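You operate a simulated robot arm through the tools that you are given. There is no shell and no other tool. Be economical: measure what you need, move in short steps, check, and stop when the job is done.

You run a simulated robot arm. Do the job below in one go: nothing can be reset, and whatever is moved stays where it is left.

## Task
Fetch the blue mould and set it on the top of the tinting counter. Shut the resin stand drawer. Fetch the clear bottle labelled "A" from the bench beside the vacuum jar and stand it on the shelf under the drawer bench. Switch the polishing machine switch on. Stack the tin labelled "glitter" from the top of the craft bench on top of the tin that says "pebbles". Open the moulds drawer, take the jar from the top of the craft bench and leave it in the tray inside and shut the drawer again. Fetch the foam brush and stand it on top of the blue pad. Put the parcel from the top of the craft bench on top of the blue coaster set. Fetch the grey cloth pad from the door end of the mixing table and set it on the shelf under the tinting counter. Put the XL glove pack from the door end of the mixing table on top of the pads box and the L glove pack on the coaster there. Pull the tape drawer open. Do these in any order. Set down upright: clear bottle, jar, foam brush, glove pack.
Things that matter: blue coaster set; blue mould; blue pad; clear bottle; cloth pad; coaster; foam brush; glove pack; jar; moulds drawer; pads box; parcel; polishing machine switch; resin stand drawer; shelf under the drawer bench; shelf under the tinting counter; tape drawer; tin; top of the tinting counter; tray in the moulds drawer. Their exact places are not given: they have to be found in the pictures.

It is judged by the outcome, as a careful person would: the job done as asked, and still so three seconds after it is handed in. It fails if anything else is knocked over, pushed out of place, dropped, spilled or broken. Flat cloth is picked up by pressing the open fingertips on it (5 to 10 N) and closing them slowly along it; thin cloth reads only 2 to 8 mm in the jaws.

## Robot
A 6-joint arm with a two-finger gripper on a trunk, on a base that drives. Base frame: it is fixed to the floor where the robot stands at the start and does not move with it; the origin is under the middle of the robot, x ahead of it, y to its left, z up; the surface under the hand at the start is at about z = 89. Readings come in cm, degrees, newtons and seconds.
With the tool pointing down near the work surface it reaches from about 38 to 86 cm from the robot's upright axis, wherever it stands. Its first joint turns from -166.0 to 166.0 degrees. Places, roughly: blue coaster set [-425, -400, 100]; blue mould (9x9x4 cm) [50, 0, 40]; blue pad (6x5x4 cm) [-380, -380, 90]; clear bottle [-100, 100, 100]; cloth pad [-175, -375, 100]; coaster (10x10x2 cm) [-180, -400, 90]; foam brush [-400, -400, 100]; glove pack [-200, -375, 100]; jar [-400, -375, 100]; moulds drawer [60, -370, 70]; pads box [-125, -400, 100]; parcel [-350, -400, 100]; polishing machine switch [-220, 100, 90]; resin stand drawer [-110, -80, 70]; shelf under the drawer bench [-60, 100, 30]; shelf under the tinting counter [60, 20, 40]; tape drawer [30, -80, 80]; tin [-425, -375, 100]; top of the tinting counter [60, 20, 90]; tray in the moulds drawer [60, -360, 80]. Payload 2.45 kg.
The tool frame sits at the grasp point between the pads (the TCP): z along the fingers, y along the line on which they close. The tips reach 2 cm beyond it. Largest opening 14 cm; the body of the gripper starts 16.8 cm behind the TCP.
Orientation is told as [roll, pitch, yaw] about the base's x, y, z axes, in that order, counted from this pose: with the fingers straight down and closing along the base's y, the tool's x points along the base's -x, its y along +y and its z along -z.

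## Interface
- The arm moves only by the tool apply_moves. Its argument "plan" is a list of rows, each a list of 3 entries, a list of its own where there are three numbers: the opening, from 0 (shut) to 1 (fully open), then the shift along the tool's x, y, z in cm, then the turn, a rotation vector about the tool's x, y, z in degrees. In form: [[grip, [tx, ty, tz], [rx, ry, rz]], ...]. A call has 1 to 8 rows; each row is the pose to reach, as a shift and turn from the pose commanded when the call began, along the tool's axes at that moment. Each row takes 0.2 s and may step no farther than 5 cm and 8.6 degrees from the row before; otherwise, or with a gripper value out of range, the whole call is refused. A pose out of reach is approached as far as the arm can. The call stops where the force on the tool passes 40 N (or 10 N more than at its start, if that is more) or the arm is blocked; 0.2 s more then pass. Each finger travels about 4.5 cm/s and halts on what it meets, pressing with about 30 N; the grip force reading is that of the motor and also rises with nothing between the fingers. The clock runs only during rows and for 0.2 s after the last one: add rows that repeat a pose to give the fingers time. The reply holds the time, the measured pose of the TCP, the force on the tool along the base axes, the opening and the grip force, in the units named above and with some noise, with the torque about the TCP (base axes, N m) and any sound that the robot's microphone picked up, and new pictures: "pictures" is both (left out), scene, wrist or none.
- Cameras (640 x 400 px; columns grow to the right, rows downward): "scene" is now at [6.81, 13.81, 180.05]; the picture's right is [-0.03, -1.00, 0.00], its down [-0.93, 0.03, -0.36] and it looks along [0.36, -0.01, -0.93] (base axes); focal length 214 px, centre (320, 200). "wrist" rides on the gripper at [7.8, 1.1, -20.9] in the tool frame; the picture's right is [-0.14, 0.99, 0.00], its down [-0.92, -0.13, -0.37] and it looks along [-0.37, -0.05, 0.93] (tool axes); focal length 280 px, centre (320, 200).
- slide_trunk(by): slides the trunk up (or, below 0, down) by that many cm; the arm and the scene camera ride with it, the base frame stays. It gives what a move gives, with no picture.
- base_move(legs): drives the robot by 1 to 6 legs, each [ahead, left, turn to the left] in cm, cm and degrees, along the robot's own axes; the way and the turn of a leg run together, so that a leg with both is an arc; at most 150 cm and 180 degrees a leg. The arm and the cameras ride along, it lands a little off, and it stops where it bumps. It gives what a move gives, and a new picture of the scene camera.
- head_to(pan, tilt): turns the head with the scene camera to pan (to the left, within 143 degrees either way) and tilt (down, from -29 to 69), counted from straight ahead of the robot. It gives what a move gives, and a new picture of the scene camera.
- pixel_to_xyz(camera, pixels): there is no depth. For up to 12 entries [column, row, z] of the newest picture of that camera ("zoom" is the newest enlarged one), the place [x, y] in the base frame at which the ray of that pixel passes the height z, good to about 0.3 cm. It takes no simulated time.
- close_up(camera, box): a new picture of the part [left, top, right, bottom] of that camera's present view, enlarged. It takes no simulated time.
- finish_job(): hands the job in; it is judged then, once.

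Work in short steps. Measure before you move; look again where a grasp or a placing could have gone wrong, and mend it. You have 371 turns and 360 pictures in all, those below and enlarged ones among them. Open the gripper and draw the arm clear of the work before you hand the job in, unless the task says otherwise.

The tools are called after "Call:" as name(argument=value, ...) on one line, values as JSON. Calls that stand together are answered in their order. apply_moves: Moves the arm, as the interface text tells. Its arguments: {"type":"object","properties":{"plan":{"type":"array","items":{"type":"array"}},"pictures":{"type":"string","enum":["both","scene","wrist","none"]}},"required":["plan"]} The other tools are called the same way: slide_trunk (by) slides the trunk up or down; base_move (legs) drives the base; head_to (pan, tilt) turns the head that bears the scene camera; pixel_to_xyz (camera, pixels) gives the place at which the rays of pixels pass given heights; close_up (camera, box) takes an enlarged picture of a part of a camera's view; finish_job () hands the job in.

At the start:

```text
time_s: 0.0
ee_pos: [66.68, -8.21, 116.02]
orientation: [0.0, 0.0, 0.1]
contact_force: [-0.6, -0.6, 0.5]
torque: [0.01, -0.03, 0.0]
grip_width: 14.0
grasp_force: 0.1
trunk travel left (down, up): [-7.5, 15.5]
robot x, y, heading: [-0.04, -0.0, -0.1]
head pan, tilt: [-1.6, 68.8]
```

scene: 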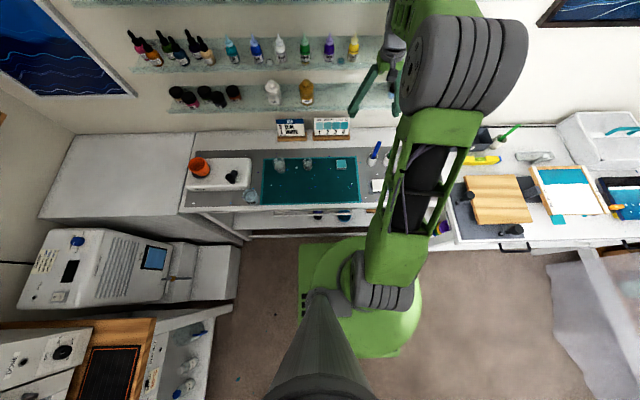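
wrist: 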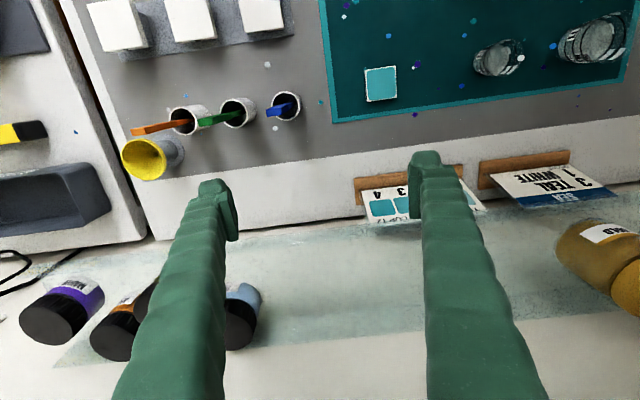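

I start by looking around: the tinting counter is ahead. I tilt the head up and pan to see the room.

Call:
head_to(pan=0, tilt=40)

Call:
head_to(pan=75, tilt=40)

Call:
head_to(pan=140, tilt=35)

Call:
head_to(pan=-75, tilt=35)

Call:
head_to(pan=-140, tilt=30)

```text
time_s: 0.9
ee_pos: [66.73, -8.25, 115.99]
orientation: [0.0, 0.0, 0.0]
contact_force: [-0.1, 0.8, 0.5]
torque: [-0.02, -0.02, -0.03]
grip_width: 14.01
grasp_force: 0.2
trunk travel left (down, up): [-7.5, 15.5]
robot x, y, heading: [0.07, 0.12, -0.1]
head pan, tilt: [0.0, 40.0]
```

scene: 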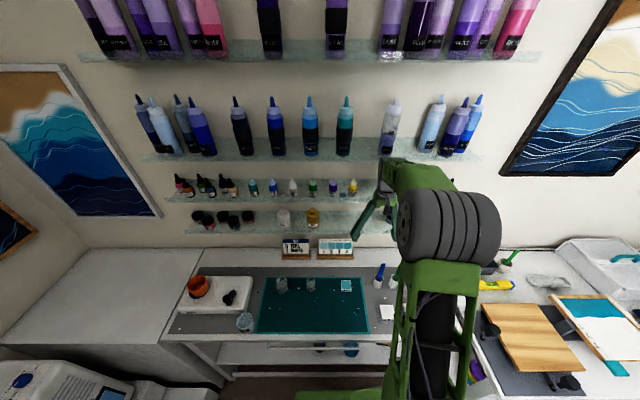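

```text
time_s: 2.4
ee_pos: [66.76, -8.29, 116.05]
orientation: [0.0, 0.0, 0.1]
contact_force: [0.0, 0.4, -0.1]
torque: [0.01, 0.01, -0.01]
grip_width: 14.0
grasp_force: 0.1
trunk travel left (down, up): [-7.5, 15.5]
robot x, y, heading: [-0.11, 0.04, 0.1]
head pan, tilt: [75.0, 40.0]
```

scene: 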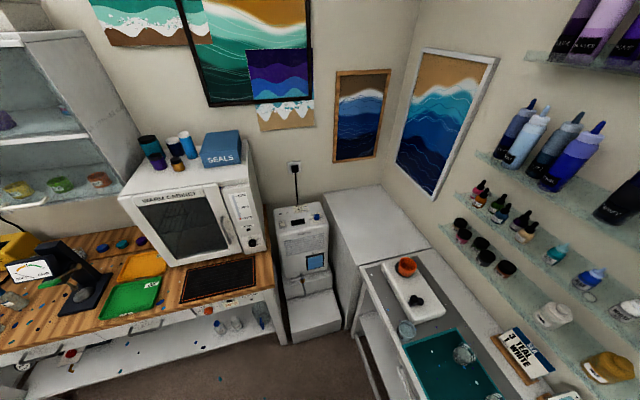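

```text
time_s: 3.8
ee_pos: [66.81, -8.33, 116.13]
orientation: [0.0, 0.0, 0.1]
contact_force: [0.5, -0.2, -0.1]
torque: [-0.01, 0.03, 0.01]
grip_width: 14.02
grasp_force: 0.1
trunk travel left (down, up): [-7.5, 15.5]
robot x, y, heading: [-0.12, 0.05, 0.1]
head pan, tilt: [140.0, 35.0]
```

scene: 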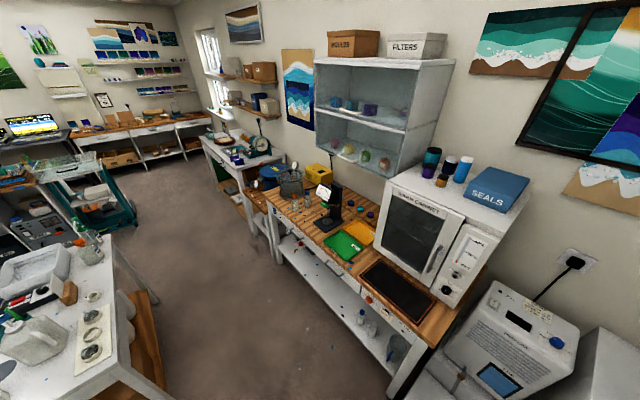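

```text
time_s: 6.9
ee_pos: [66.71, -8.25, 116.12]
orientation: [0.1, 0.0, 0.0]
contact_force: [-1.0, -0.6, 0.6]
torque: [0.02, 0.02, -0.04]
grip_width: 14.0
grasp_force: 0.0
trunk travel left (down, up): [-7.5, 15.5]
robot x, y, heading: [0.06, -0.21, -0.1]
head pan, tilt: [-75.0, 35.0]
```

scene: 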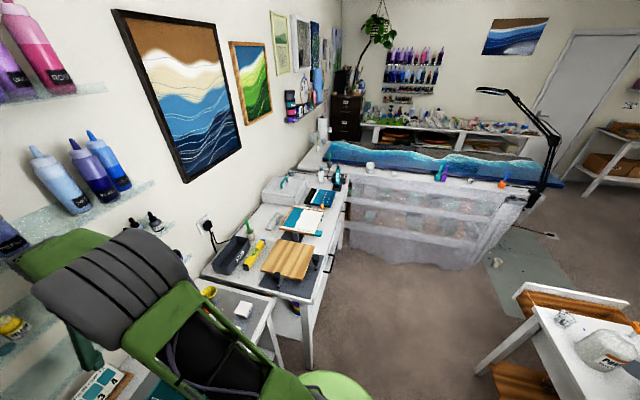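

```text
time_s: 8.2
ee_pos: [66.71, -8.24, 116.08]
orientation: [0.1, 0.0, 0.1]
contact_force: [-0.9, -0.5, 0.7]
torque: [0.0, -0.04, -0.01]
grip_width: 14.01
grasp_force: 0.0
trunk travel left (down, up): [-7.5, 15.5]
robot x, y, heading: [0.23, 0.03, 0.2]
head pan, tilt: [-140.0, 30.0]
```

scene: 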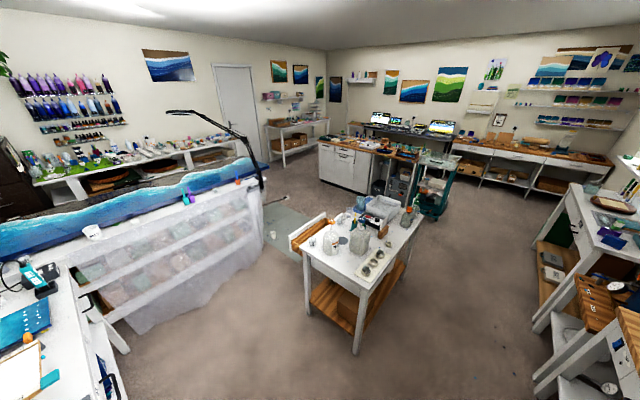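

The tinting counter is ahead, the drawer bench is to its right, and the other stations are around the room. I back off to see under the tinting counter.

Call:
base_move(legs=[[-50, 0, 0]])

Call:
head_to(pan=0, tilt=45)

Call:
head_to(pan=-40, tilt=45)

```text
time_s: 11.2
ee_pos: [16.61, -8.32, 116.13]
orientation: [0.0, 0.0, 0.0]
contact_force: [-0.3, 0.5, 0.3]
torque: [0.0, -0.05, 0.02]
grip_width: 14.02
grasp_force: 0.1
trunk travel left (down, up): [-7.5, 15.5]
robot x, y, heading: [-49.79, -0.23, -0.1]
head pan, tilt: [-140.0, 30.0]
```

scene: 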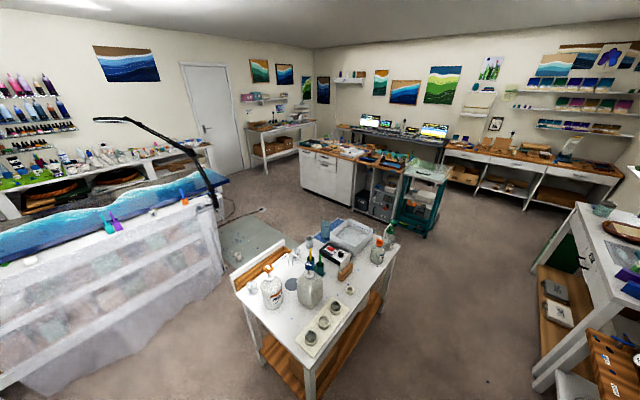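

```text
time_s: 13.4
ee_pos: [16.84, -8.42, 116.05]
orientation: [0.0, 0.0, -0.1]
contact_force: [-0.1, -0.8, -0.4]
torque: [0.02, 0.03, 0.0]
grip_width: 14.0
grasp_force: 0.0
trunk travel left (down, up): [-7.5, 15.5]
robot x, y, heading: [-50.22, -0.06, -0.2]
head pan, tilt: [0.0, 45.0]
```

scene: 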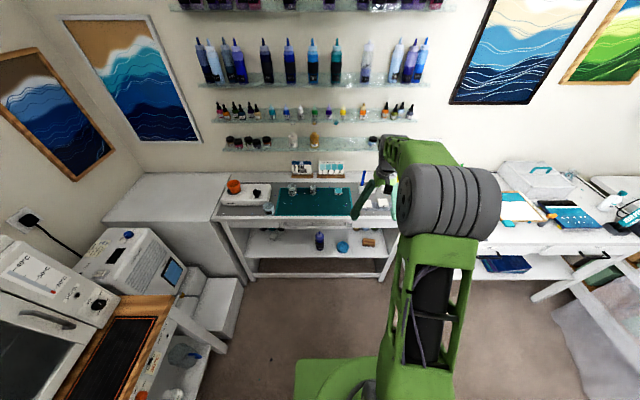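

```text
time_s: 14.5
ee_pos: [16.7, -8.38, 116.1]
orientation: [0.1, 0.0, -0.1]
contact_force: [0.2, -0.5, -0.6]
torque: [0.03, 0.03, -0.02]
grip_width: 14.01
grasp_force: 0.1
trunk travel left (down, up): [-7.5, 15.5]
robot x, y, heading: [-49.92, -0.1, 0.1]
head pan, tilt: [-40.0, 45.0]
```

scene: 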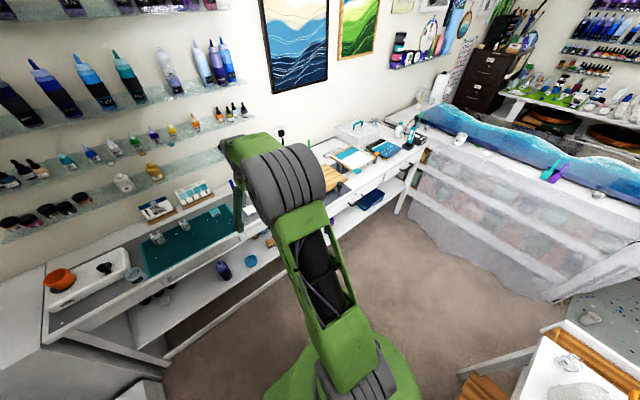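

The shelf under the counter carries a purple bottle, a blue round thing (probably the mould) and a small wooden thing. I look closer.

Call:
head_to(pan=0, tilt=45)

Call:
close_up(camera="scene", box=[200, 160, 410, 290])

```text
time_s: 15.5
ee_pos: [16.8, -8.29, 116.06]
orientation: [0.0, 0.0, -0.1]
contact_force: [0.2, 0.1, -0.2]
torque: [0.02, 0.0, -0.03]
grip_width: 14.01
grasp_force: 0.1
trunk travel left (down, up): [-7.5, 15.5]
robot x, y, heading: [-49.8, 0.47, -0.4]
head pan, tilt: [0.0, 45.0]
```

scene: 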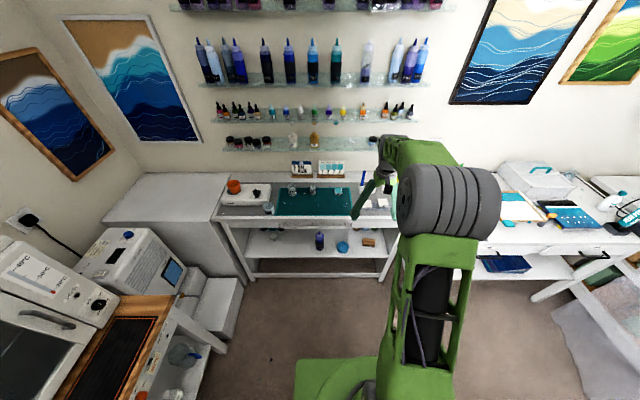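

```text
3.05 times, centred on (305, 225) of scene
```

zoom: 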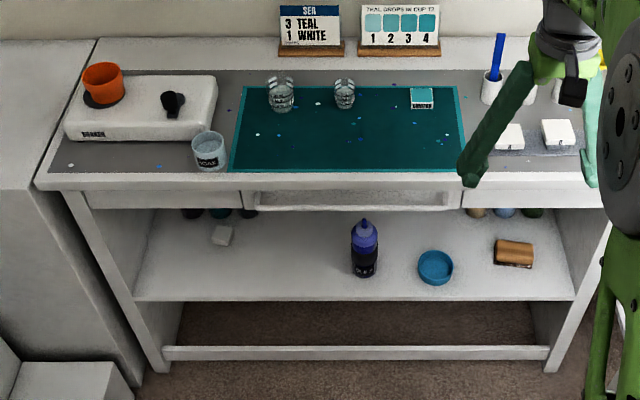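

I measure places on the shelf (guess z=40) and on the counter.

Call:
pixel_to_xyz(camera="zoom", pixels=[[135, 299, 40], [574, 298, 40], [435, 280, 40], [435, 256, 44], [363, 276, 40], [514, 265, 40], [42, 188, 89], [603, 190, 89], [230, 170, 89], [462, 170, 89], [205, 165, 89], [455, 90, 89]])

Call:
pixel_to_xyz(camera="zoom", pixels=[[418, 267, 44], [453, 267, 44], [100, 42, 89], [360, 205, 80], [360, 192, 84], [590, 130, 89], [215, 137, 89], [230, 75, 89], [510, 150, 89], [560, 145, 89]])

```text
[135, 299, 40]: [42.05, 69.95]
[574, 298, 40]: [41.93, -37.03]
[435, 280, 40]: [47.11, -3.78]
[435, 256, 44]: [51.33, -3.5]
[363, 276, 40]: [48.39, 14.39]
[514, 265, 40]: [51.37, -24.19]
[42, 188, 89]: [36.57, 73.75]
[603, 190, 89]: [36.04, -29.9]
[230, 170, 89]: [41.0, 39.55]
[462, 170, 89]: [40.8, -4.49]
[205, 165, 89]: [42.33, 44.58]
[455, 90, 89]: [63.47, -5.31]
```

```text
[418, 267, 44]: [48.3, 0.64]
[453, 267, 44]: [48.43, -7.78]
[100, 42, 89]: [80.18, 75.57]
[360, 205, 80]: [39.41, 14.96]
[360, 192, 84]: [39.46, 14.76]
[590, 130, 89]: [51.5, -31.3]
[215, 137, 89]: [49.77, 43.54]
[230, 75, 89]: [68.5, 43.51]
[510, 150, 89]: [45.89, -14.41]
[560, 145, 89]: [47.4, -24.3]
```

The mould's centre is near (48.5, -3.7), z about 40–44, 13 cm in from the counter's front edge. I lower the trunk and bring the hand down in front of the counter while pitching it 45° forward.

Call:
slide_trunk(by=-7)

Call:
apply_moves(plan=[[1, [0, 0.6, 4.8], [0, -5.6, 0]], [1, [0, 1.2, 9.6], [0, -11.2, 0]], [1, [0, 1.8, 14.4], [0, -16.8, 0]], [1, [0, 2.4, 19.2], [0, -22.4, 0]], [1, [0, 3, 24], [0, -28, 0]], [1, [0, 3.5, 28.8], [0, -33.6, 0]], [1, [0, 4, 33.6], [0, -39.2, 0]], [1, [0, 4.5, 38.4], [0, -45, 0]]])

```text
time_s: 16.6
ee_pos: [16.77, -8.26, 109.06]
orientation: [0.0, 0.0, -0.1]
contact_force: [0.4, -0.1, 0.2]
torque: [0.0, 0.0, -0.01]
grip_width: 14.01
grasp_force: 0.1
trunk travel left (down, up): [-0.5, 22.5]
robot x, y, heading: [-50.04, 0.27, -0.4]
head pan, tilt: [0.0, 45.0]
```

```text
time_s: 18.4
ee_pos: [16.67, -3.85, 70.38]
orientation: [0.1, -45.0, -0.2]
contact_force: [0.3, 0.5, 0.1]
torque: [-0.01, 0.06, 0.0]
grip_width: 14.0
grasp_force: 0.0
out of reach, approached as far as the arm can: row 5, 6
trunk travel left (down, up): [-0.5, 22.5]
robot x, y, heading: [-49.75, -0.05, -0.2]
head pan, tilt: [0.0, 45.0]
```

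scene: 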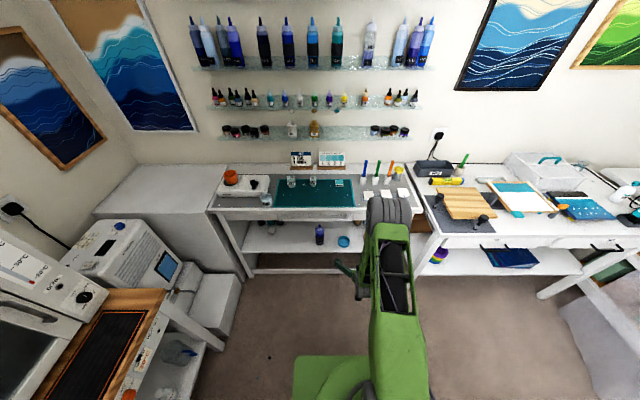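
wrist: 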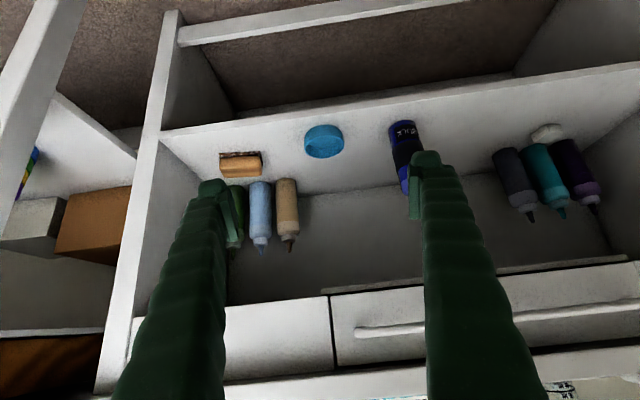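

The wrist camera now sees the mould at (323,142). I triangulate against shelf-height candidates.

Call:
pixel_to_xyz(camera="wrist", pixels=[[303, 142, 42], [344, 142, 42], [323, 124, 44], [323, 158, 40], [323, 142, 42], [323, 142, 36], [323, 142, 46], [240, 130, 40], [400, 120, 40]])

Call:
close_up(camera="scene", box=[220, 170, 400, 290])

```text
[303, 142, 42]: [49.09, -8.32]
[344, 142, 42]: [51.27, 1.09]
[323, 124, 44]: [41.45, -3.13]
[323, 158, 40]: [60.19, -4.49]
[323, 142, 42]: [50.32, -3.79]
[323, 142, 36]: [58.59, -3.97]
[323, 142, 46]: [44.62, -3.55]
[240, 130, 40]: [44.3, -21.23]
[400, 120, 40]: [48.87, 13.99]
```

```text
3.33 times, centred on (310, 230) of scene
```

zoom: 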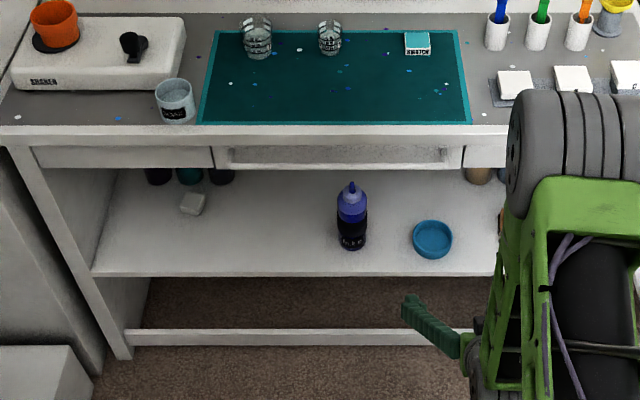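

Mould centre ≈ (49.6, -3.7), z≈42.5. I lower the hand straight down in front of the counter to z≈44.

Call:
apply_moves(plan=[[1, [3.2, 0, 3.2], [0, 0, 0]], [1, [6.4, 0, 6.4], [0, 0, 0]], [1, [9.6, 0, 9.6], [0, 0, 0]], [1, [12.8, 0, 12.8], [0, 0, 0]], [1, [16, 0, 16], [0, 0, 0]], [1, [18.7, 0, 18.7], [0, 0, 0]]])

```text
time_s: 19.8
ee_pos: [16.63, -3.89, 44.2]
orientation: [0.1, -44.9, -0.1]
contact_force: [-0.1, 0.6, -0.4]
torque: [0.01, 0.02, 0.01]
grip_width: 14.0
grasp_force: 0.2
trunk travel left (down, up): [-0.5, 22.5]
robot x, y, heading: [-49.58, 0.17, -0.0]
head pan, tilt: [0.0, 45.0]
```

scene: 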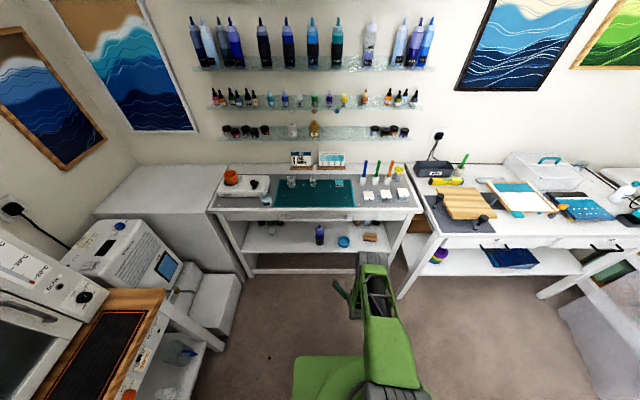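
wrist: 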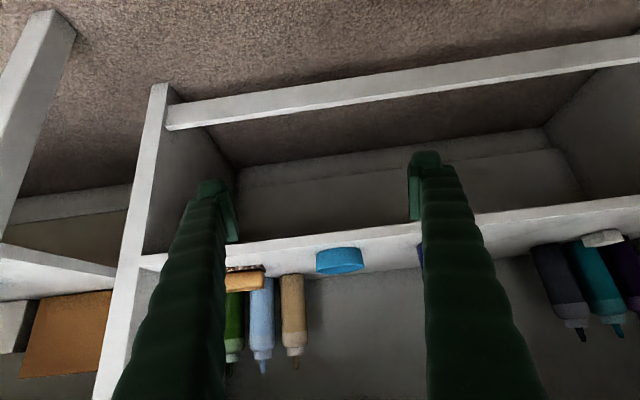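

I check the height again with this lower view.

Call:
pixel_to_xyz(camera="wrist", pixels=[[340, 250, 44], [340, 271, 40], [340, 250, 43], [340, 271, 41], [317, 262, 42], [363, 258, 42], [340, 225, 40], [340, 245, 38]])

Call:
close_up(camera="wrist", box=[220, 190, 420, 315])

```text
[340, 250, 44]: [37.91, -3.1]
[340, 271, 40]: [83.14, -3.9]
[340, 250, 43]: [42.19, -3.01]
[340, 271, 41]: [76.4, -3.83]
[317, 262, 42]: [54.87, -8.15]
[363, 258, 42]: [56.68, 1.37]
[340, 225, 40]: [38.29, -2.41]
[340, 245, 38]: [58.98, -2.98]
```

```text
3.20 times, centred on (320, 252) of wrist
```

zoom: 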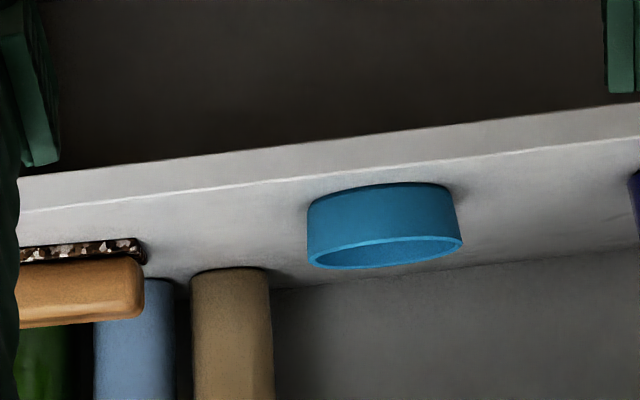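

The shelf top works out near z 42.3, so I raise the hand 1.6 cm and drive in 22 cm.

Call:
apply_moves(plan=[[1, [-1.2, 0, -1.2], [0, 0, 0]]], pictures="none")

Call:
base_move(legs=[[22, 0, 0]])

Call:
close_up(camera="wrist", box=[0, 0, 640, 400])

```text
time_s: 20.2
ee_pos: [16.69, -3.96, 45.93]
orientation: [0.0, -45.0, -0.1]
contact_force: [1.0, 0.9, -0.4]
torque: [-0.02, 0.02, 0.01]
grip_width: 13.98
grasp_force: 0.2
trunk travel left (down, up): [-0.5, 22.5]
robot x, y, heading: [-50.01, -0.17, 0.0]
head pan, tilt: [0.0, 45.0]
```

```text
time_s: 21.9
ee_pos: [38.75, -3.81, 45.98]
orientation: [0.0, -45.0, -0.2]
contact_force: [-0.3, -0.1, 0.0]
torque: [-0.01, -0.01, -0.01]
grip_width: 14.01
grasp_force: 0.0
trunk travel left (down, up): [-0.5, 22.5]
robot x, y, heading: [-27.69, 0.0, 0.1]
head pan, tilt: [0.0, 45.0]
```

scene: 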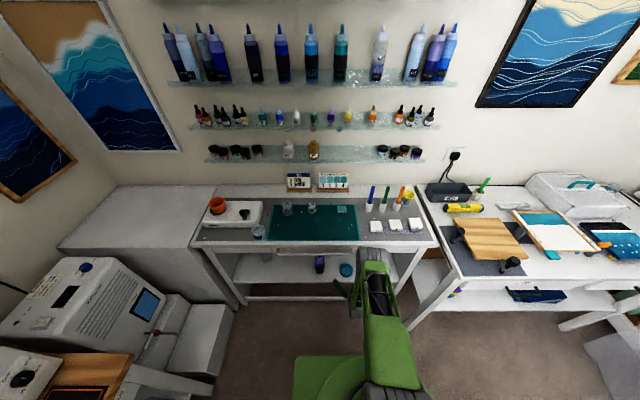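

```text
1.00 times, centred on (320, 200) of wrist (not enlarged: the box is as wide or as high as the picture)
```

zoom: 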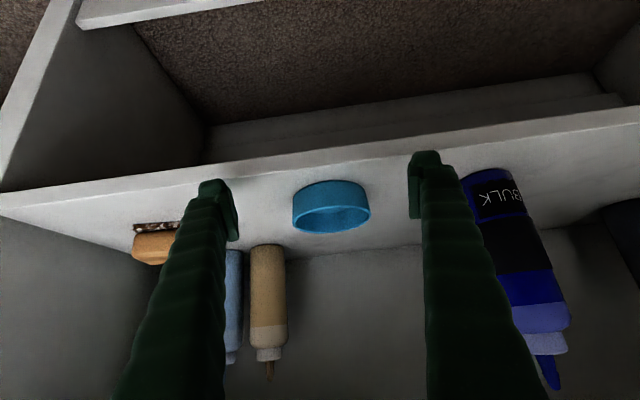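

I measure the mould from here: base near (330,182), rim far (335,232).

Call:
pixel_to_xyz(camera="wrist", pixels=[[330, 183, 42], [330, 183, 41], [335, 231, 45], [335, 231, 46], [330, 206, 45], [293, 205, 43.5], [370, 200, 43.5], [330, 160, 42]])

```text
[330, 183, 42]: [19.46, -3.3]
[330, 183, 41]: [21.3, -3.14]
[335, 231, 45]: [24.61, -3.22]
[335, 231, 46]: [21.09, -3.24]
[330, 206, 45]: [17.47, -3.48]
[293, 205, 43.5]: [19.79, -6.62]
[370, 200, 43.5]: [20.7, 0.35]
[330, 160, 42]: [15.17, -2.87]
```

The wrist reference picture was stale; I use the zoom view.

Call:
pixel_to_xyz(camera="zoom", pixels=[[330, 183, 42], [330, 183, 41], [335, 231, 45], [335, 231, 46], [330, 206, 45], [293, 205, 43.5], [370, 200, 43.5], [330, 160, 42]])

```text
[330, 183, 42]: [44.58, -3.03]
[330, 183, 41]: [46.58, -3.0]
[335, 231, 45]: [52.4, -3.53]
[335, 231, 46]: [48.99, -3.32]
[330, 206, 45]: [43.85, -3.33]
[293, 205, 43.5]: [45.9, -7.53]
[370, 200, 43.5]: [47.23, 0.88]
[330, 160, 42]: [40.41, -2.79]
```

Centre ≈ (49,-3.4). I drive 10 cm in, then lower gently towards the shelf.

Call:
base_move(legs=[[10.3, 0.3, 0]])

Call:
apply_moves(plan=[[1, [0.35, 0, 0.35], [0, 0, 0]], [1, [0.6, 0, 0.6], [0, 0, 0]]], pictures="wrist")

```text
time_s: 23.1
ee_pos: [48.99, -3.75, 45.93]
orientation: [0.0, -45.0, -0.1]
contact_force: [0.2, 0.2, 0.9]
torque: [0.0, 0.05, 0.01]
grip_width: 13.97
grasp_force: 0.0
trunk travel left (down, up): [-0.5, 22.5]
robot x, y, heading: [-17.59, 0.37, -0.2]
head pan, tilt: [0.0, 45.0]
```

scene: 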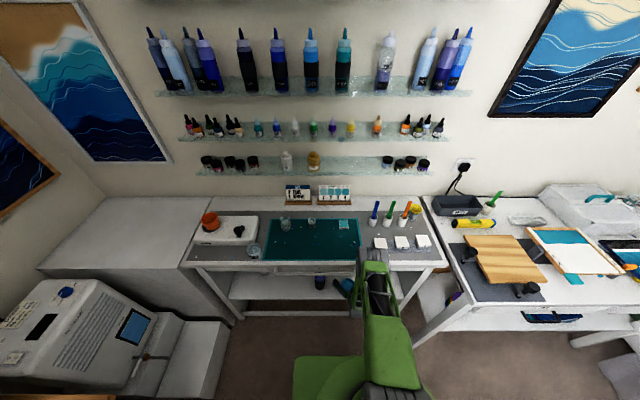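

```text
time_s: 23.7
ee_pos: [49.14, -3.66, 45.04]
orientation: [0.0, -45.0, -0.1]
contact_force: [0.4, 0.4, 0.6]
torque: [-0.01, 0.0, 0.02]
grip_width: 13.99
grasp_force: 0.2
trunk travel left (down, up): [-0.5, 22.5]
robot x, y, heading: [-17.48, 0.45, -0.2]
head pan, tilt: [0.0, 45.0]
```

wrist: 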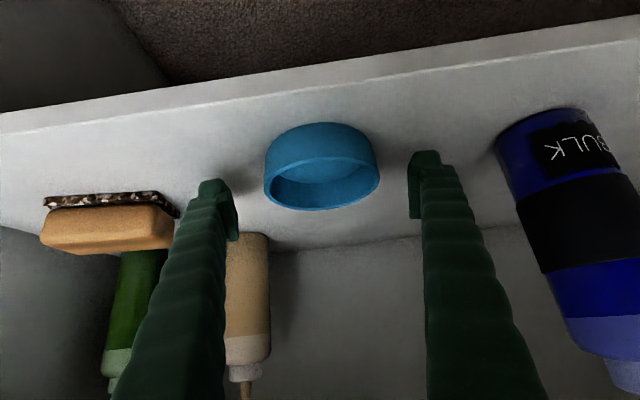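

Fingers straddle the mould. I lower 0.5 cm more and close.

Call:
apply_moves(plan=[[1, [0.35, 0, 0.35], [0, 0, 0]], [0.6, [0.35, 0, 0.35], [0, 0, 0]], [0.45, [0.35, 0, 0.35], [0, 0, 0]], [0.45, [0.35, 0, 0.35], [0, 0, 0]], [0.45, [0.35, 0, 0.35], [0, 0, 0]], [0.45, [0.35, 0, 0.35], [0, 0, 0]], [0.45, [0.35, 0, 0.35], [0, 0, 0]]], pictures="wrist")

```text
time_s: 25.3
ee_pos: [49.07, -3.76, 44.66]
orientation: [0.0, -44.8, -0.1]
contact_force: [-0.5, 2.0, 1.5]
torque: [0.04, 0.0, 0.01]
grip_width: 8.84
grasp_force: 30.0
trunk travel left (down, up): [-0.5, 22.5]
robot x, y, heading: [-17.39, 0.32, 0.1]
head pan, tilt: [0.0, 45.0]
```

wrist: 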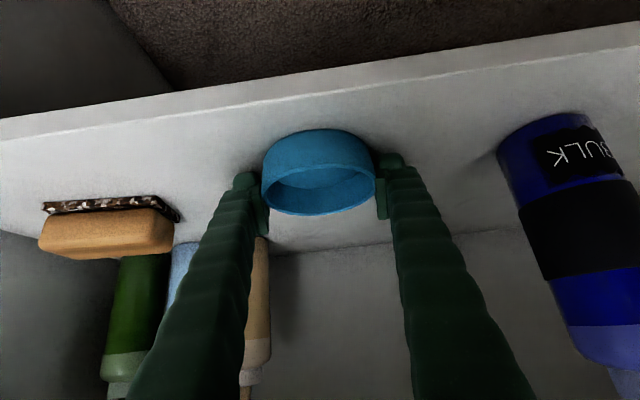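

Gripped at 8.84 cm. I lift 4 cm and look.

Call:
apply_moves(plan=[[0.45, [-1.4, 0, -1.4], [0, 0, 0]], [0.45, [-2.8, 0, -2.8], [0, 0, 0]]], pictures="wrist")

Call:
base_move(legs=[[-36, 0, 0]])

```text
time_s: 25.9
ee_pos: [49.12, -3.63, 48.65]
orientation: [0.0, -45.0, -0.3]
contact_force: [0.4, 0.7, -1.0]
torque: [0.0, -0.02, 0.01]
grip_width: 8.85
grasp_force: 29.8
trunk travel left (down, up): [-0.5, 22.5]
robot x, y, heading: [-17.64, 0.25, -0.2]
head pan, tilt: [0.0, 45.0]
```

wrist: 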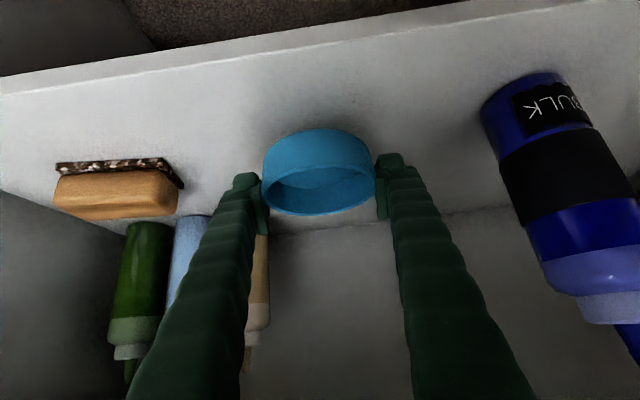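

```text
time_s: 28.2
ee_pos: [12.77, -3.56, 48.68]
orientation: [0.1, -45.1, -0.2]
contact_force: [0.6, 0.5, -1.1]
torque: [0.0, 0.0, 0.01]
grip_width: 8.85
grasp_force: 29.7
trunk travel left (down, up): [-0.5, 22.5]
robot x, y, heading: [-53.93, 0.64, -0.0]
head pan, tilt: [0.0, 45.0]
```

scene: 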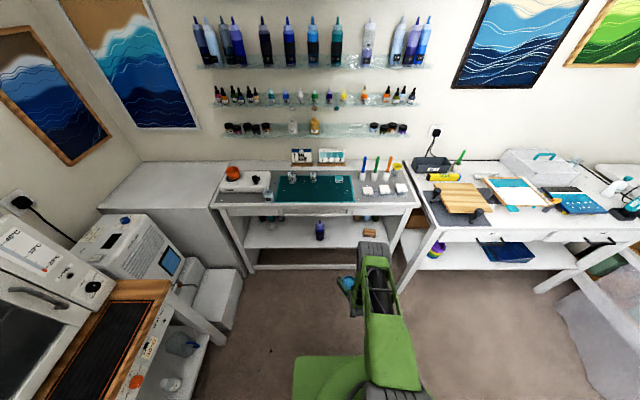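

Mould held. I raise the trunk 22 cm and the hand 30 cm to get above counter height.

Call:
slide_trunk(by=22)

Call:
apply_moves(plan=[[0.45, [-3.5, 0, -3.5], [0, 0, 0]], [0.45, [-7, 0, -7], [0, 0, 0]], [0.45, [-10.5, 0, -10.5], [0, 0, 0]], [0.45, [-14, 0, -14], [0, 0, 0]], [0.45, [-17.5, 0, -17.5], [0, 0, 0]], [0.45, [-21.5, 0, -21], [0, 0, 0]]], pictures="scene")

Call:
close_up(camera="scene", box=[200, 140, 440, 240])

```text
time_s: 30.5
ee_pos: [12.66, -3.66, 70.56]
orientation: [0.0, -45.0, -0.2]
contact_force: [-0.6, 0.3, 0.0]
torque: [0.0, 0.0, 0.03]
grip_width: 8.81
grasp_force: 30.4
trunk travel left (down, up): [-22.5, 0.5]
robot x, y, heading: [-53.95, 0.86, -0.1]
head pan, tilt: [0.0, 45.0]
```

```text
refused: row 6 steps farther than a row can; nothing moved
```

```text
2.67 times, centred on (320, 190) of scene
```

zoom: 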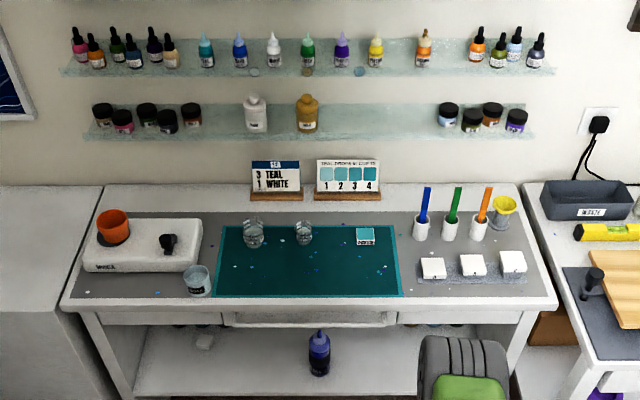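

I redo the raise with smaller last step; the free front-centre of the teal mat (zoom ~(345,272)) is where I'll set the mould.

Call:
apply_moves(plan=[[0.45, [-3.5, 0, -3.5], [0, 0, 0]], [0.45, [-7, 0, -7], [0, 0, 0]], [0.45, [-10.5, 0, -10.5], [0, 0, 0]], [0.45, [-14, 0, -14], [0, 0, 0]], [0.45, [-17.5, 0, -17.5], [0, 0, 0]], [0.45, [-21, 0, -21], [0, 0, 0]]], pictures="none")

Call:
pixel_to_xyz(camera="zoom", pixels=[[340, 275, 89], [215, 297, 89], [402, 297, 89], [253, 245, 89], [303, 240, 89], [80, 305, 89], [198, 293, 89], [450, 300, 89]])

Call:
base_move(legs=[[0, 15, 0]])

```text
time_s: 31.9
ee_pos: [12.63, -3.53, 100.45]
orientation: [-0.1, -44.9, -0.2]
contact_force: [0.2, 0.4, -0.6]
torque: [0.0, -0.05, -0.01]
grip_width: 8.82
grasp_force: 29.9
trunk travel left (down, up): [-22.5, 0.5]
robot x, y, heading: [-54.28, 0.4, -0.2]
head pan, tilt: [0.0, 45.0]
```

```text
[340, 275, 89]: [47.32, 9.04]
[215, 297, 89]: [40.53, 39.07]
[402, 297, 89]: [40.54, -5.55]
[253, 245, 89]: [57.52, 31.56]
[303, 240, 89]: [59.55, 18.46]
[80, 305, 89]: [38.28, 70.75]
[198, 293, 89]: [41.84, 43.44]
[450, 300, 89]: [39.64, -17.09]
```

```text
time_s: 33.9
ee_pos: [12.76, 11.42, 100.22]
orientation: [0.0, -45.0, -0.2]
contact_force: [0.3, -0.4, -0.6]
torque: [-0.03, -0.01, 0.0]
grip_width: 8.78
grasp_force: 30.4
trunk travel left (down, up): [-22.5, 0.5]
robot x, y, heading: [-53.99, 14.84, -0.1]
head pan, tilt: [0.0, 45.0]
```

scene: 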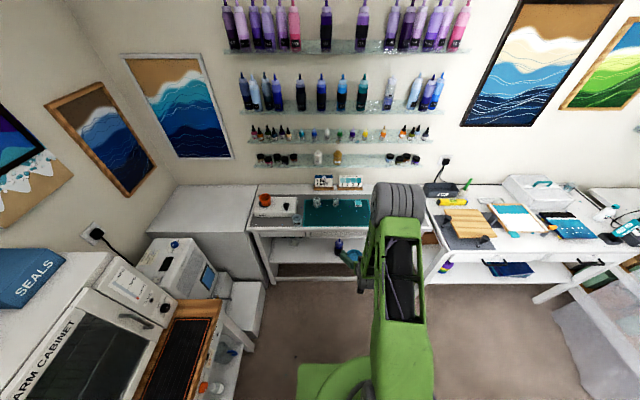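

I drive 34 cm ahead so the mould sits over the mat front.

Call:
base_move(legs=[[34, 0, 0]])

Call:
apply_moves(plan=[[0.45, [2, 0, 2], [0, 0, 0]], [0.45, [4, 0, 4], [0, 0, 0]]], pictures="both")

```text
time_s: 36.1
ee_pos: [46.75, 11.22, 100.23]
orientation: [0.1, -45.0, -0.2]
contact_force: [-0.5, 0.4, 0.5]
torque: [-0.01, 0.03, -0.03]
grip_width: 8.79
grasp_force: 30.3
trunk travel left (down, up): [-22.5, 0.5]
robot x, y, heading: [-20.07, 15.23, -0.0]
head pan, tilt: [0.0, 45.0]
```

scene: 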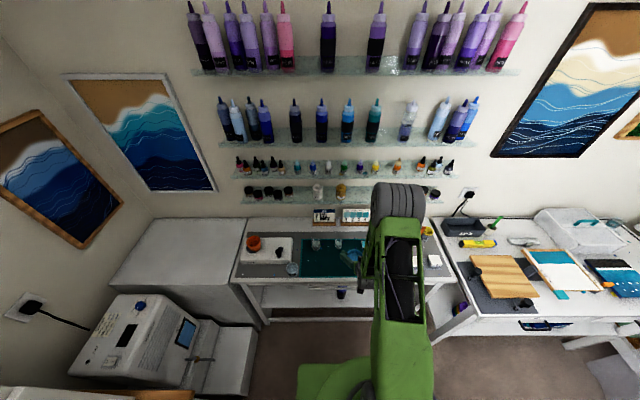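

```text
time_s: 36.7
ee_pos: [46.54, 11.38, 94.59]
orientation: [-0.1, -45.0, -0.2]
contact_force: [-0.8, -0.6, -0.6]
torque: [-0.02, 0.0, 0.01]
grip_width: 8.78
grasp_force: 30.0
trunk travel left (down, up): [-22.5, 0.5]
robot x, y, heading: [-20.19, 15.02, -0.2]
head pan, tilt: [0.0, 45.0]
```

scene: 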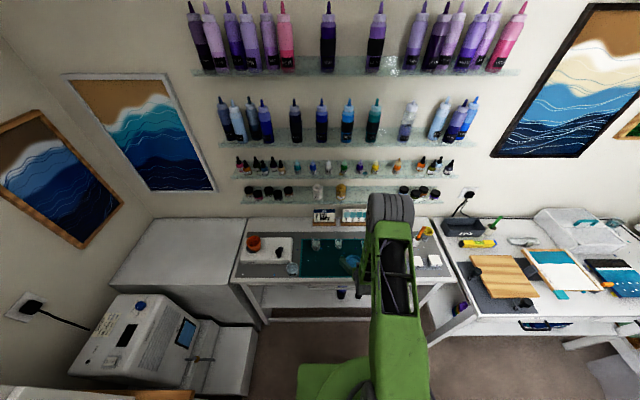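
wrist: 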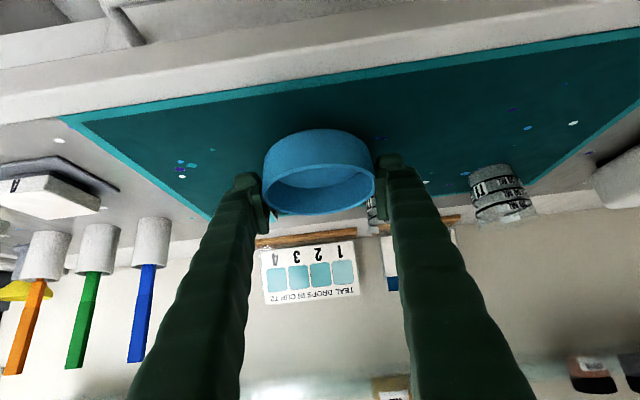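

I lower stepwise toward the mat, expecting contact near TCP z 91.8.

Call:
apply_moves(plan=[[0.45, [0.8, 0, 0.8], [0, 0, 0]], [0.45, [1.55, 0, 1.55], [0, 0, 0]]], pictures="none")

Call:
apply_moves(plan=[[0.45, [0.25, 0, 0.25], [0, 0, 0]]], pictures="none")

Call:
apply_moves(plan=[[0.45, [0.2, 0, 0.2], [0, 0, 0]]], pictures="wrist")

```text
time_s: 37.3
ee_pos: [46.72, 11.34, 92.38]
orientation: [0.0, -45.0, -0.1]
contact_force: [0.2, 0.7, -1.2]
torque: [0.03, -0.01, 0.02]
grip_width: 8.75
grasp_force: 29.8
trunk travel left (down, up): [-22.5, 0.5]
robot x, y, heading: [-20.05, 15.29, -0.3]
head pan, tilt: [0.0, 45.0]
```

```text
time_s: 37.7
ee_pos: [46.6, 11.2, 92.13]
orientation: [0.1, -45.0, -0.2]
contact_force: [-0.4, 0.5, -0.8]
torque: [0.0, 0.0, -0.03]
grip_width: 8.77
grasp_force: 30.1
trunk travel left (down, up): [-22.5, 0.5]
robot x, y, heading: [-20.56, 14.71, -0.0]
head pan, tilt: [0.0, 45.0]
```

```text
time_s: 38.1
ee_pos: [46.56, 11.19, 91.84]
orientation: [0.0, -45.0, -0.3]
contact_force: [-2.5, 0.2, 4.3]
torque: [-0.04, 0.09, 0.04]
grip_width: 8.78
grasp_force: 29.9
trunk travel left (down, up): [-22.5, 0.5]
robot x, y, heading: [-20.14, 15.06, -0.3]
head pan, tilt: [0.0, 45.0]
```

wrist: 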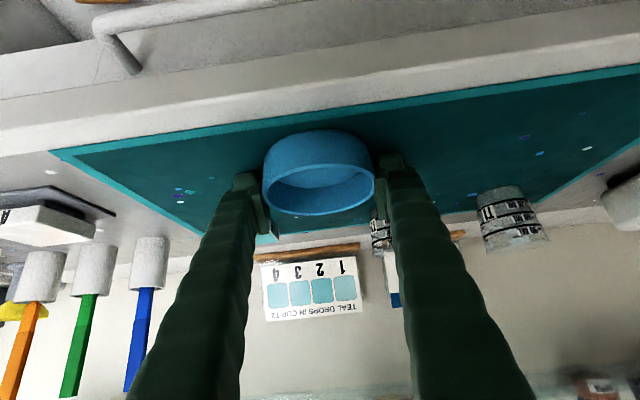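

Contact at z 91.84 (4 N). I open the jaws and back out upward along the tool.

Call:
apply_moves(plan=[[0.7, [0, 0, 0], [0, 0, 0]], [0.9, [0, 0, 0], [0, 0, 0]], [1, [0, 0, 0], [0, 0, 0]], [1, [0, 0, 0], [0, 0, 0]], [1, [-2, 0, -3], [0, 0, 0]], [1, [-4, 0, -6], [0, 0, 0]], [1, [-6, 0, -10], [0, 0, 0]], [1, [-8, 0, -14], [0, 0, 0]]], pictures="both")

```text
time_s: 39.9
ee_pos: [42.22, 11.21, 107.33]
orientation: [0.1, -45.1, -0.1]
contact_force: [0.0, 0.9, 0.7]
torque: [-0.01, -0.02, 0.01]
grip_width: 14.0
grasp_force: 0.0
trunk travel left (down, up): [-22.5, 0.5]
robot x, y, heading: [-20.31, 15.22, -0.2]
head pan, tilt: [0.0, 45.0]
```

scene: 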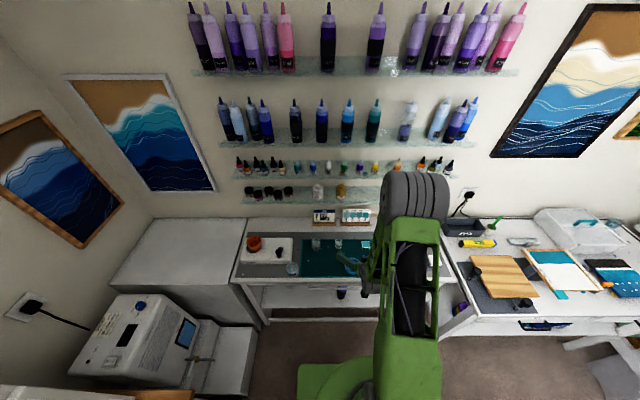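
wrist: 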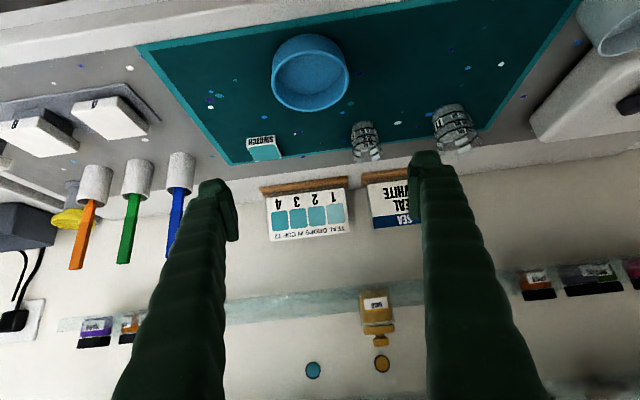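

Mould is placed. Next the tape drawer: I back off and look at the bench to the right.

Call:
base_move(legs=[[-35, -15, 0], [0, -40, 0]])

Call:
head_to(pan=-25, tilt=45)

Call:
close_up(camera="scene", box=[200, 130, 520, 330])

```text
time_s: 46.0
ee_pos: [6.8, -43.94, 107.33]
orientation: [0.1, -44.9, -0.3]
contact_force: [-0.1, -1.0, -0.2]
torque: [0.01, 0.01, 0.02]
grip_width: 14.0
grasp_force: 0.2
trunk travel left (down, up): [-22.5, 0.5]
robot x, y, heading: [-55.35, -39.95, -0.4]
head pan, tilt: [0.0, 45.0]
```

scene: 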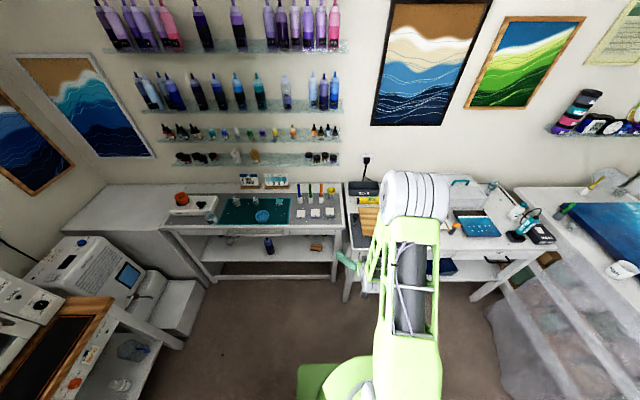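

```text
time_s: 46.9
ee_pos: [6.96, -43.91, 107.44]
orientation: [-0.1, -45.0, -0.4]
contact_force: [-0.2, -0.1, -0.7]
torque: [-0.03, 0.01, -0.01]
grip_width: 14.01
grasp_force: 0.1
trunk travel left (down, up): [-22.5, 0.5]
robot x, y, heading: [-55.43, -40.04, -0.3]
head pan, tilt: [-25.0, 45.0]
```

scene: 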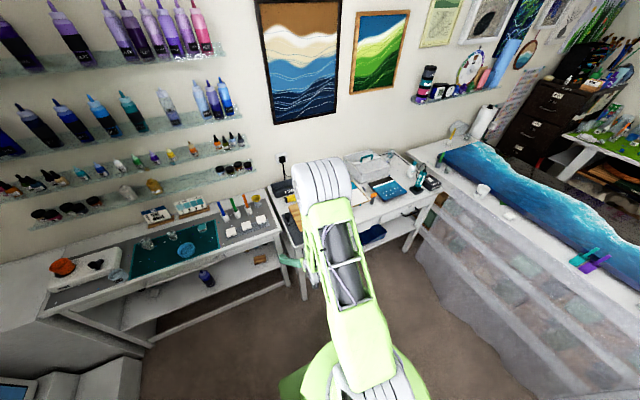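

```text
2.00 times, centred on (360, 230) of scene
```

zoom: 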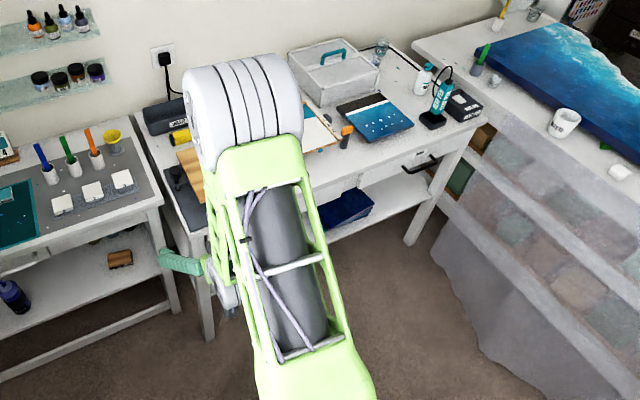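

The arm hides the drawers. I turn the robot left and look back with the head.

Call:
base_move(legs=[[0, 0, 70]])

Call:
head_to(pan=-100, tilt=40)

Call:
close_up(camera="scene", box=[180, 120, 460, 295])

```text
time_s: 48.3
ee_pos: [8.23, -35.21, 107.39]
orientation: [0.0, -45.1, 7.5]
contact_force: [-0.2, 0.0, -0.8]
torque: [0.01, 0.0, -0.04]
grip_width: 13.99
grasp_force: 0.0
trunk travel left (down, up): [-22.5, 0.5]
robot x, y, heading: [-54.45, -39.17, 7.3]
head pan, tilt: [-25.0, 45.0]
stopped in leg 1: the robot was blocked; the commanded pose is now the measured one
```

scene: 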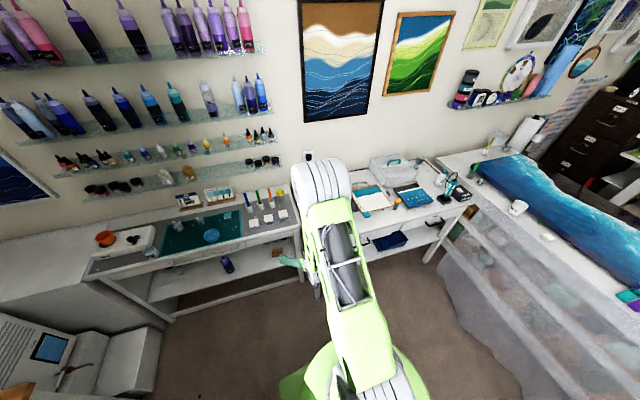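

```text
time_s: 49.8
ee_pos: [8.26, -35.14, 107.25]
orientation: [0.0, -45.0, 7.4]
contact_force: [-0.6, -0.7, -0.2]
torque: [0.0, -0.02, 0.01]
grip_width: 14.01
grasp_force: 0.0
trunk travel left (down, up): [-22.5, 0.5]
robot x, y, heading: [-54.26, -39.77, 7.4]
head pan, tilt: [-100.0, 40.0]
```

scene: 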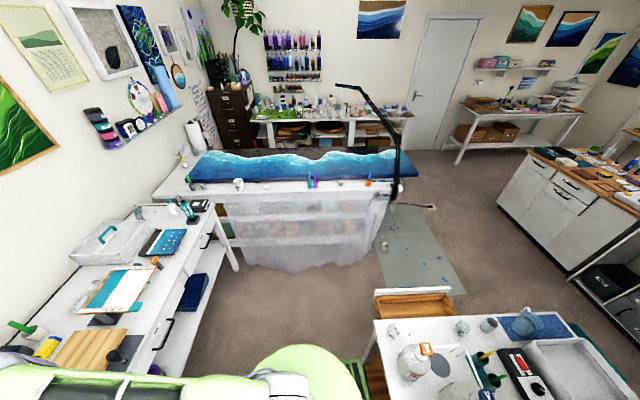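

```text
2.29 times, centred on (320, 208) of scene
```

zoom: 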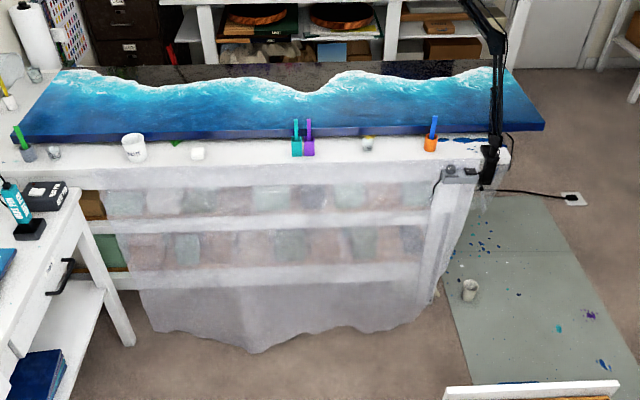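

The base touched the resin stand while turning; I keep away from it. I zoom on the drawer fronts with dark handles, and the open resin stand drawer.

Call:
close_up(camera="scene", box=[130, 200, 290, 300])

Call:
close_up(camera="scene", box=[60, 280, 220, 380])

Call:
close_up(camera="scene", box=[350, 250, 590, 400])

```text
4.00 times, centred on (210, 250) of scene
```

zoom: 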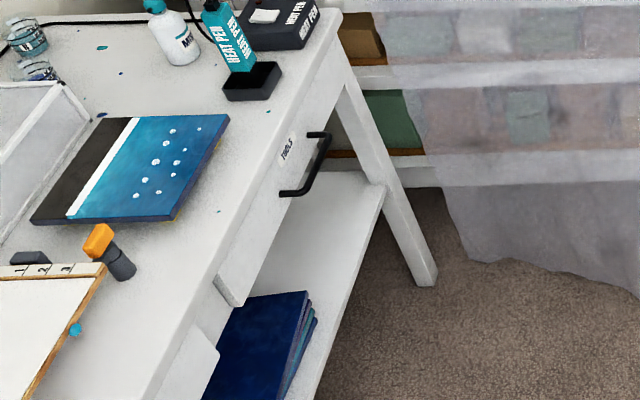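

```text
4.00 times, centred on (140, 330) of scene
```

zoom: 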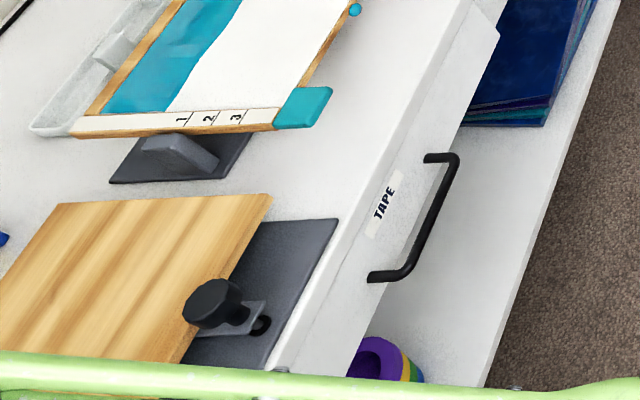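

```text
2.67 times, centred on (470, 325) of scene
```

zoom: 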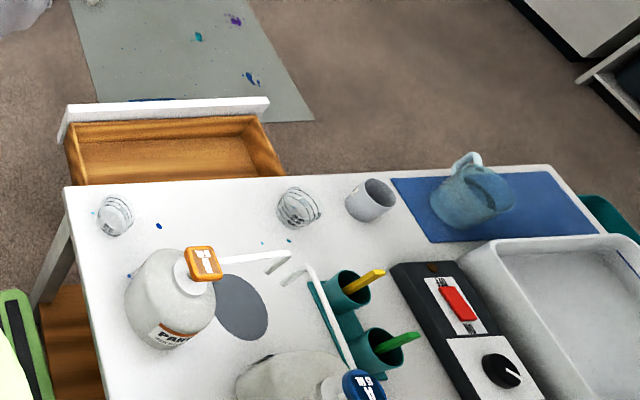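

I measure the tape handle, bench edge and resin drawer front.

Call:
pixel_to_xyz(camera="scene", pixels=[[174, 321, 80], [160, 349, 80], [174, 321, 78], [160, 349, 78], [179, 280, 89], [130, 374, 89], [374.5, 298, 80], [450.5, 287.5, 80], [374.5, 298, 76], [450.5, 287.5, 76]])

Call:
pixel_to_xyz(camera="scene", pixels=[[374, 320, 89], [557, 312, 89], [455, 316, 80], [377, 319, 80], [450, 297, 80]])

```text
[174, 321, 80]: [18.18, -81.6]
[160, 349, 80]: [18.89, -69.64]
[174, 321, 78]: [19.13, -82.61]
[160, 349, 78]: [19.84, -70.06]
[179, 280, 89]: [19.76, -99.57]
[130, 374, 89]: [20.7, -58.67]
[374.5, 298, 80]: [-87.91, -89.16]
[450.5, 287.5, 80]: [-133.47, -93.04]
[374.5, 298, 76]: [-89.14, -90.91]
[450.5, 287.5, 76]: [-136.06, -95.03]
```

```text
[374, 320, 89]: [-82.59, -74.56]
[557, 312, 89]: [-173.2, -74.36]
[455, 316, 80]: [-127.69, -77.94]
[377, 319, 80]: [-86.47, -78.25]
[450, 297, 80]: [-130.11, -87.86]
```

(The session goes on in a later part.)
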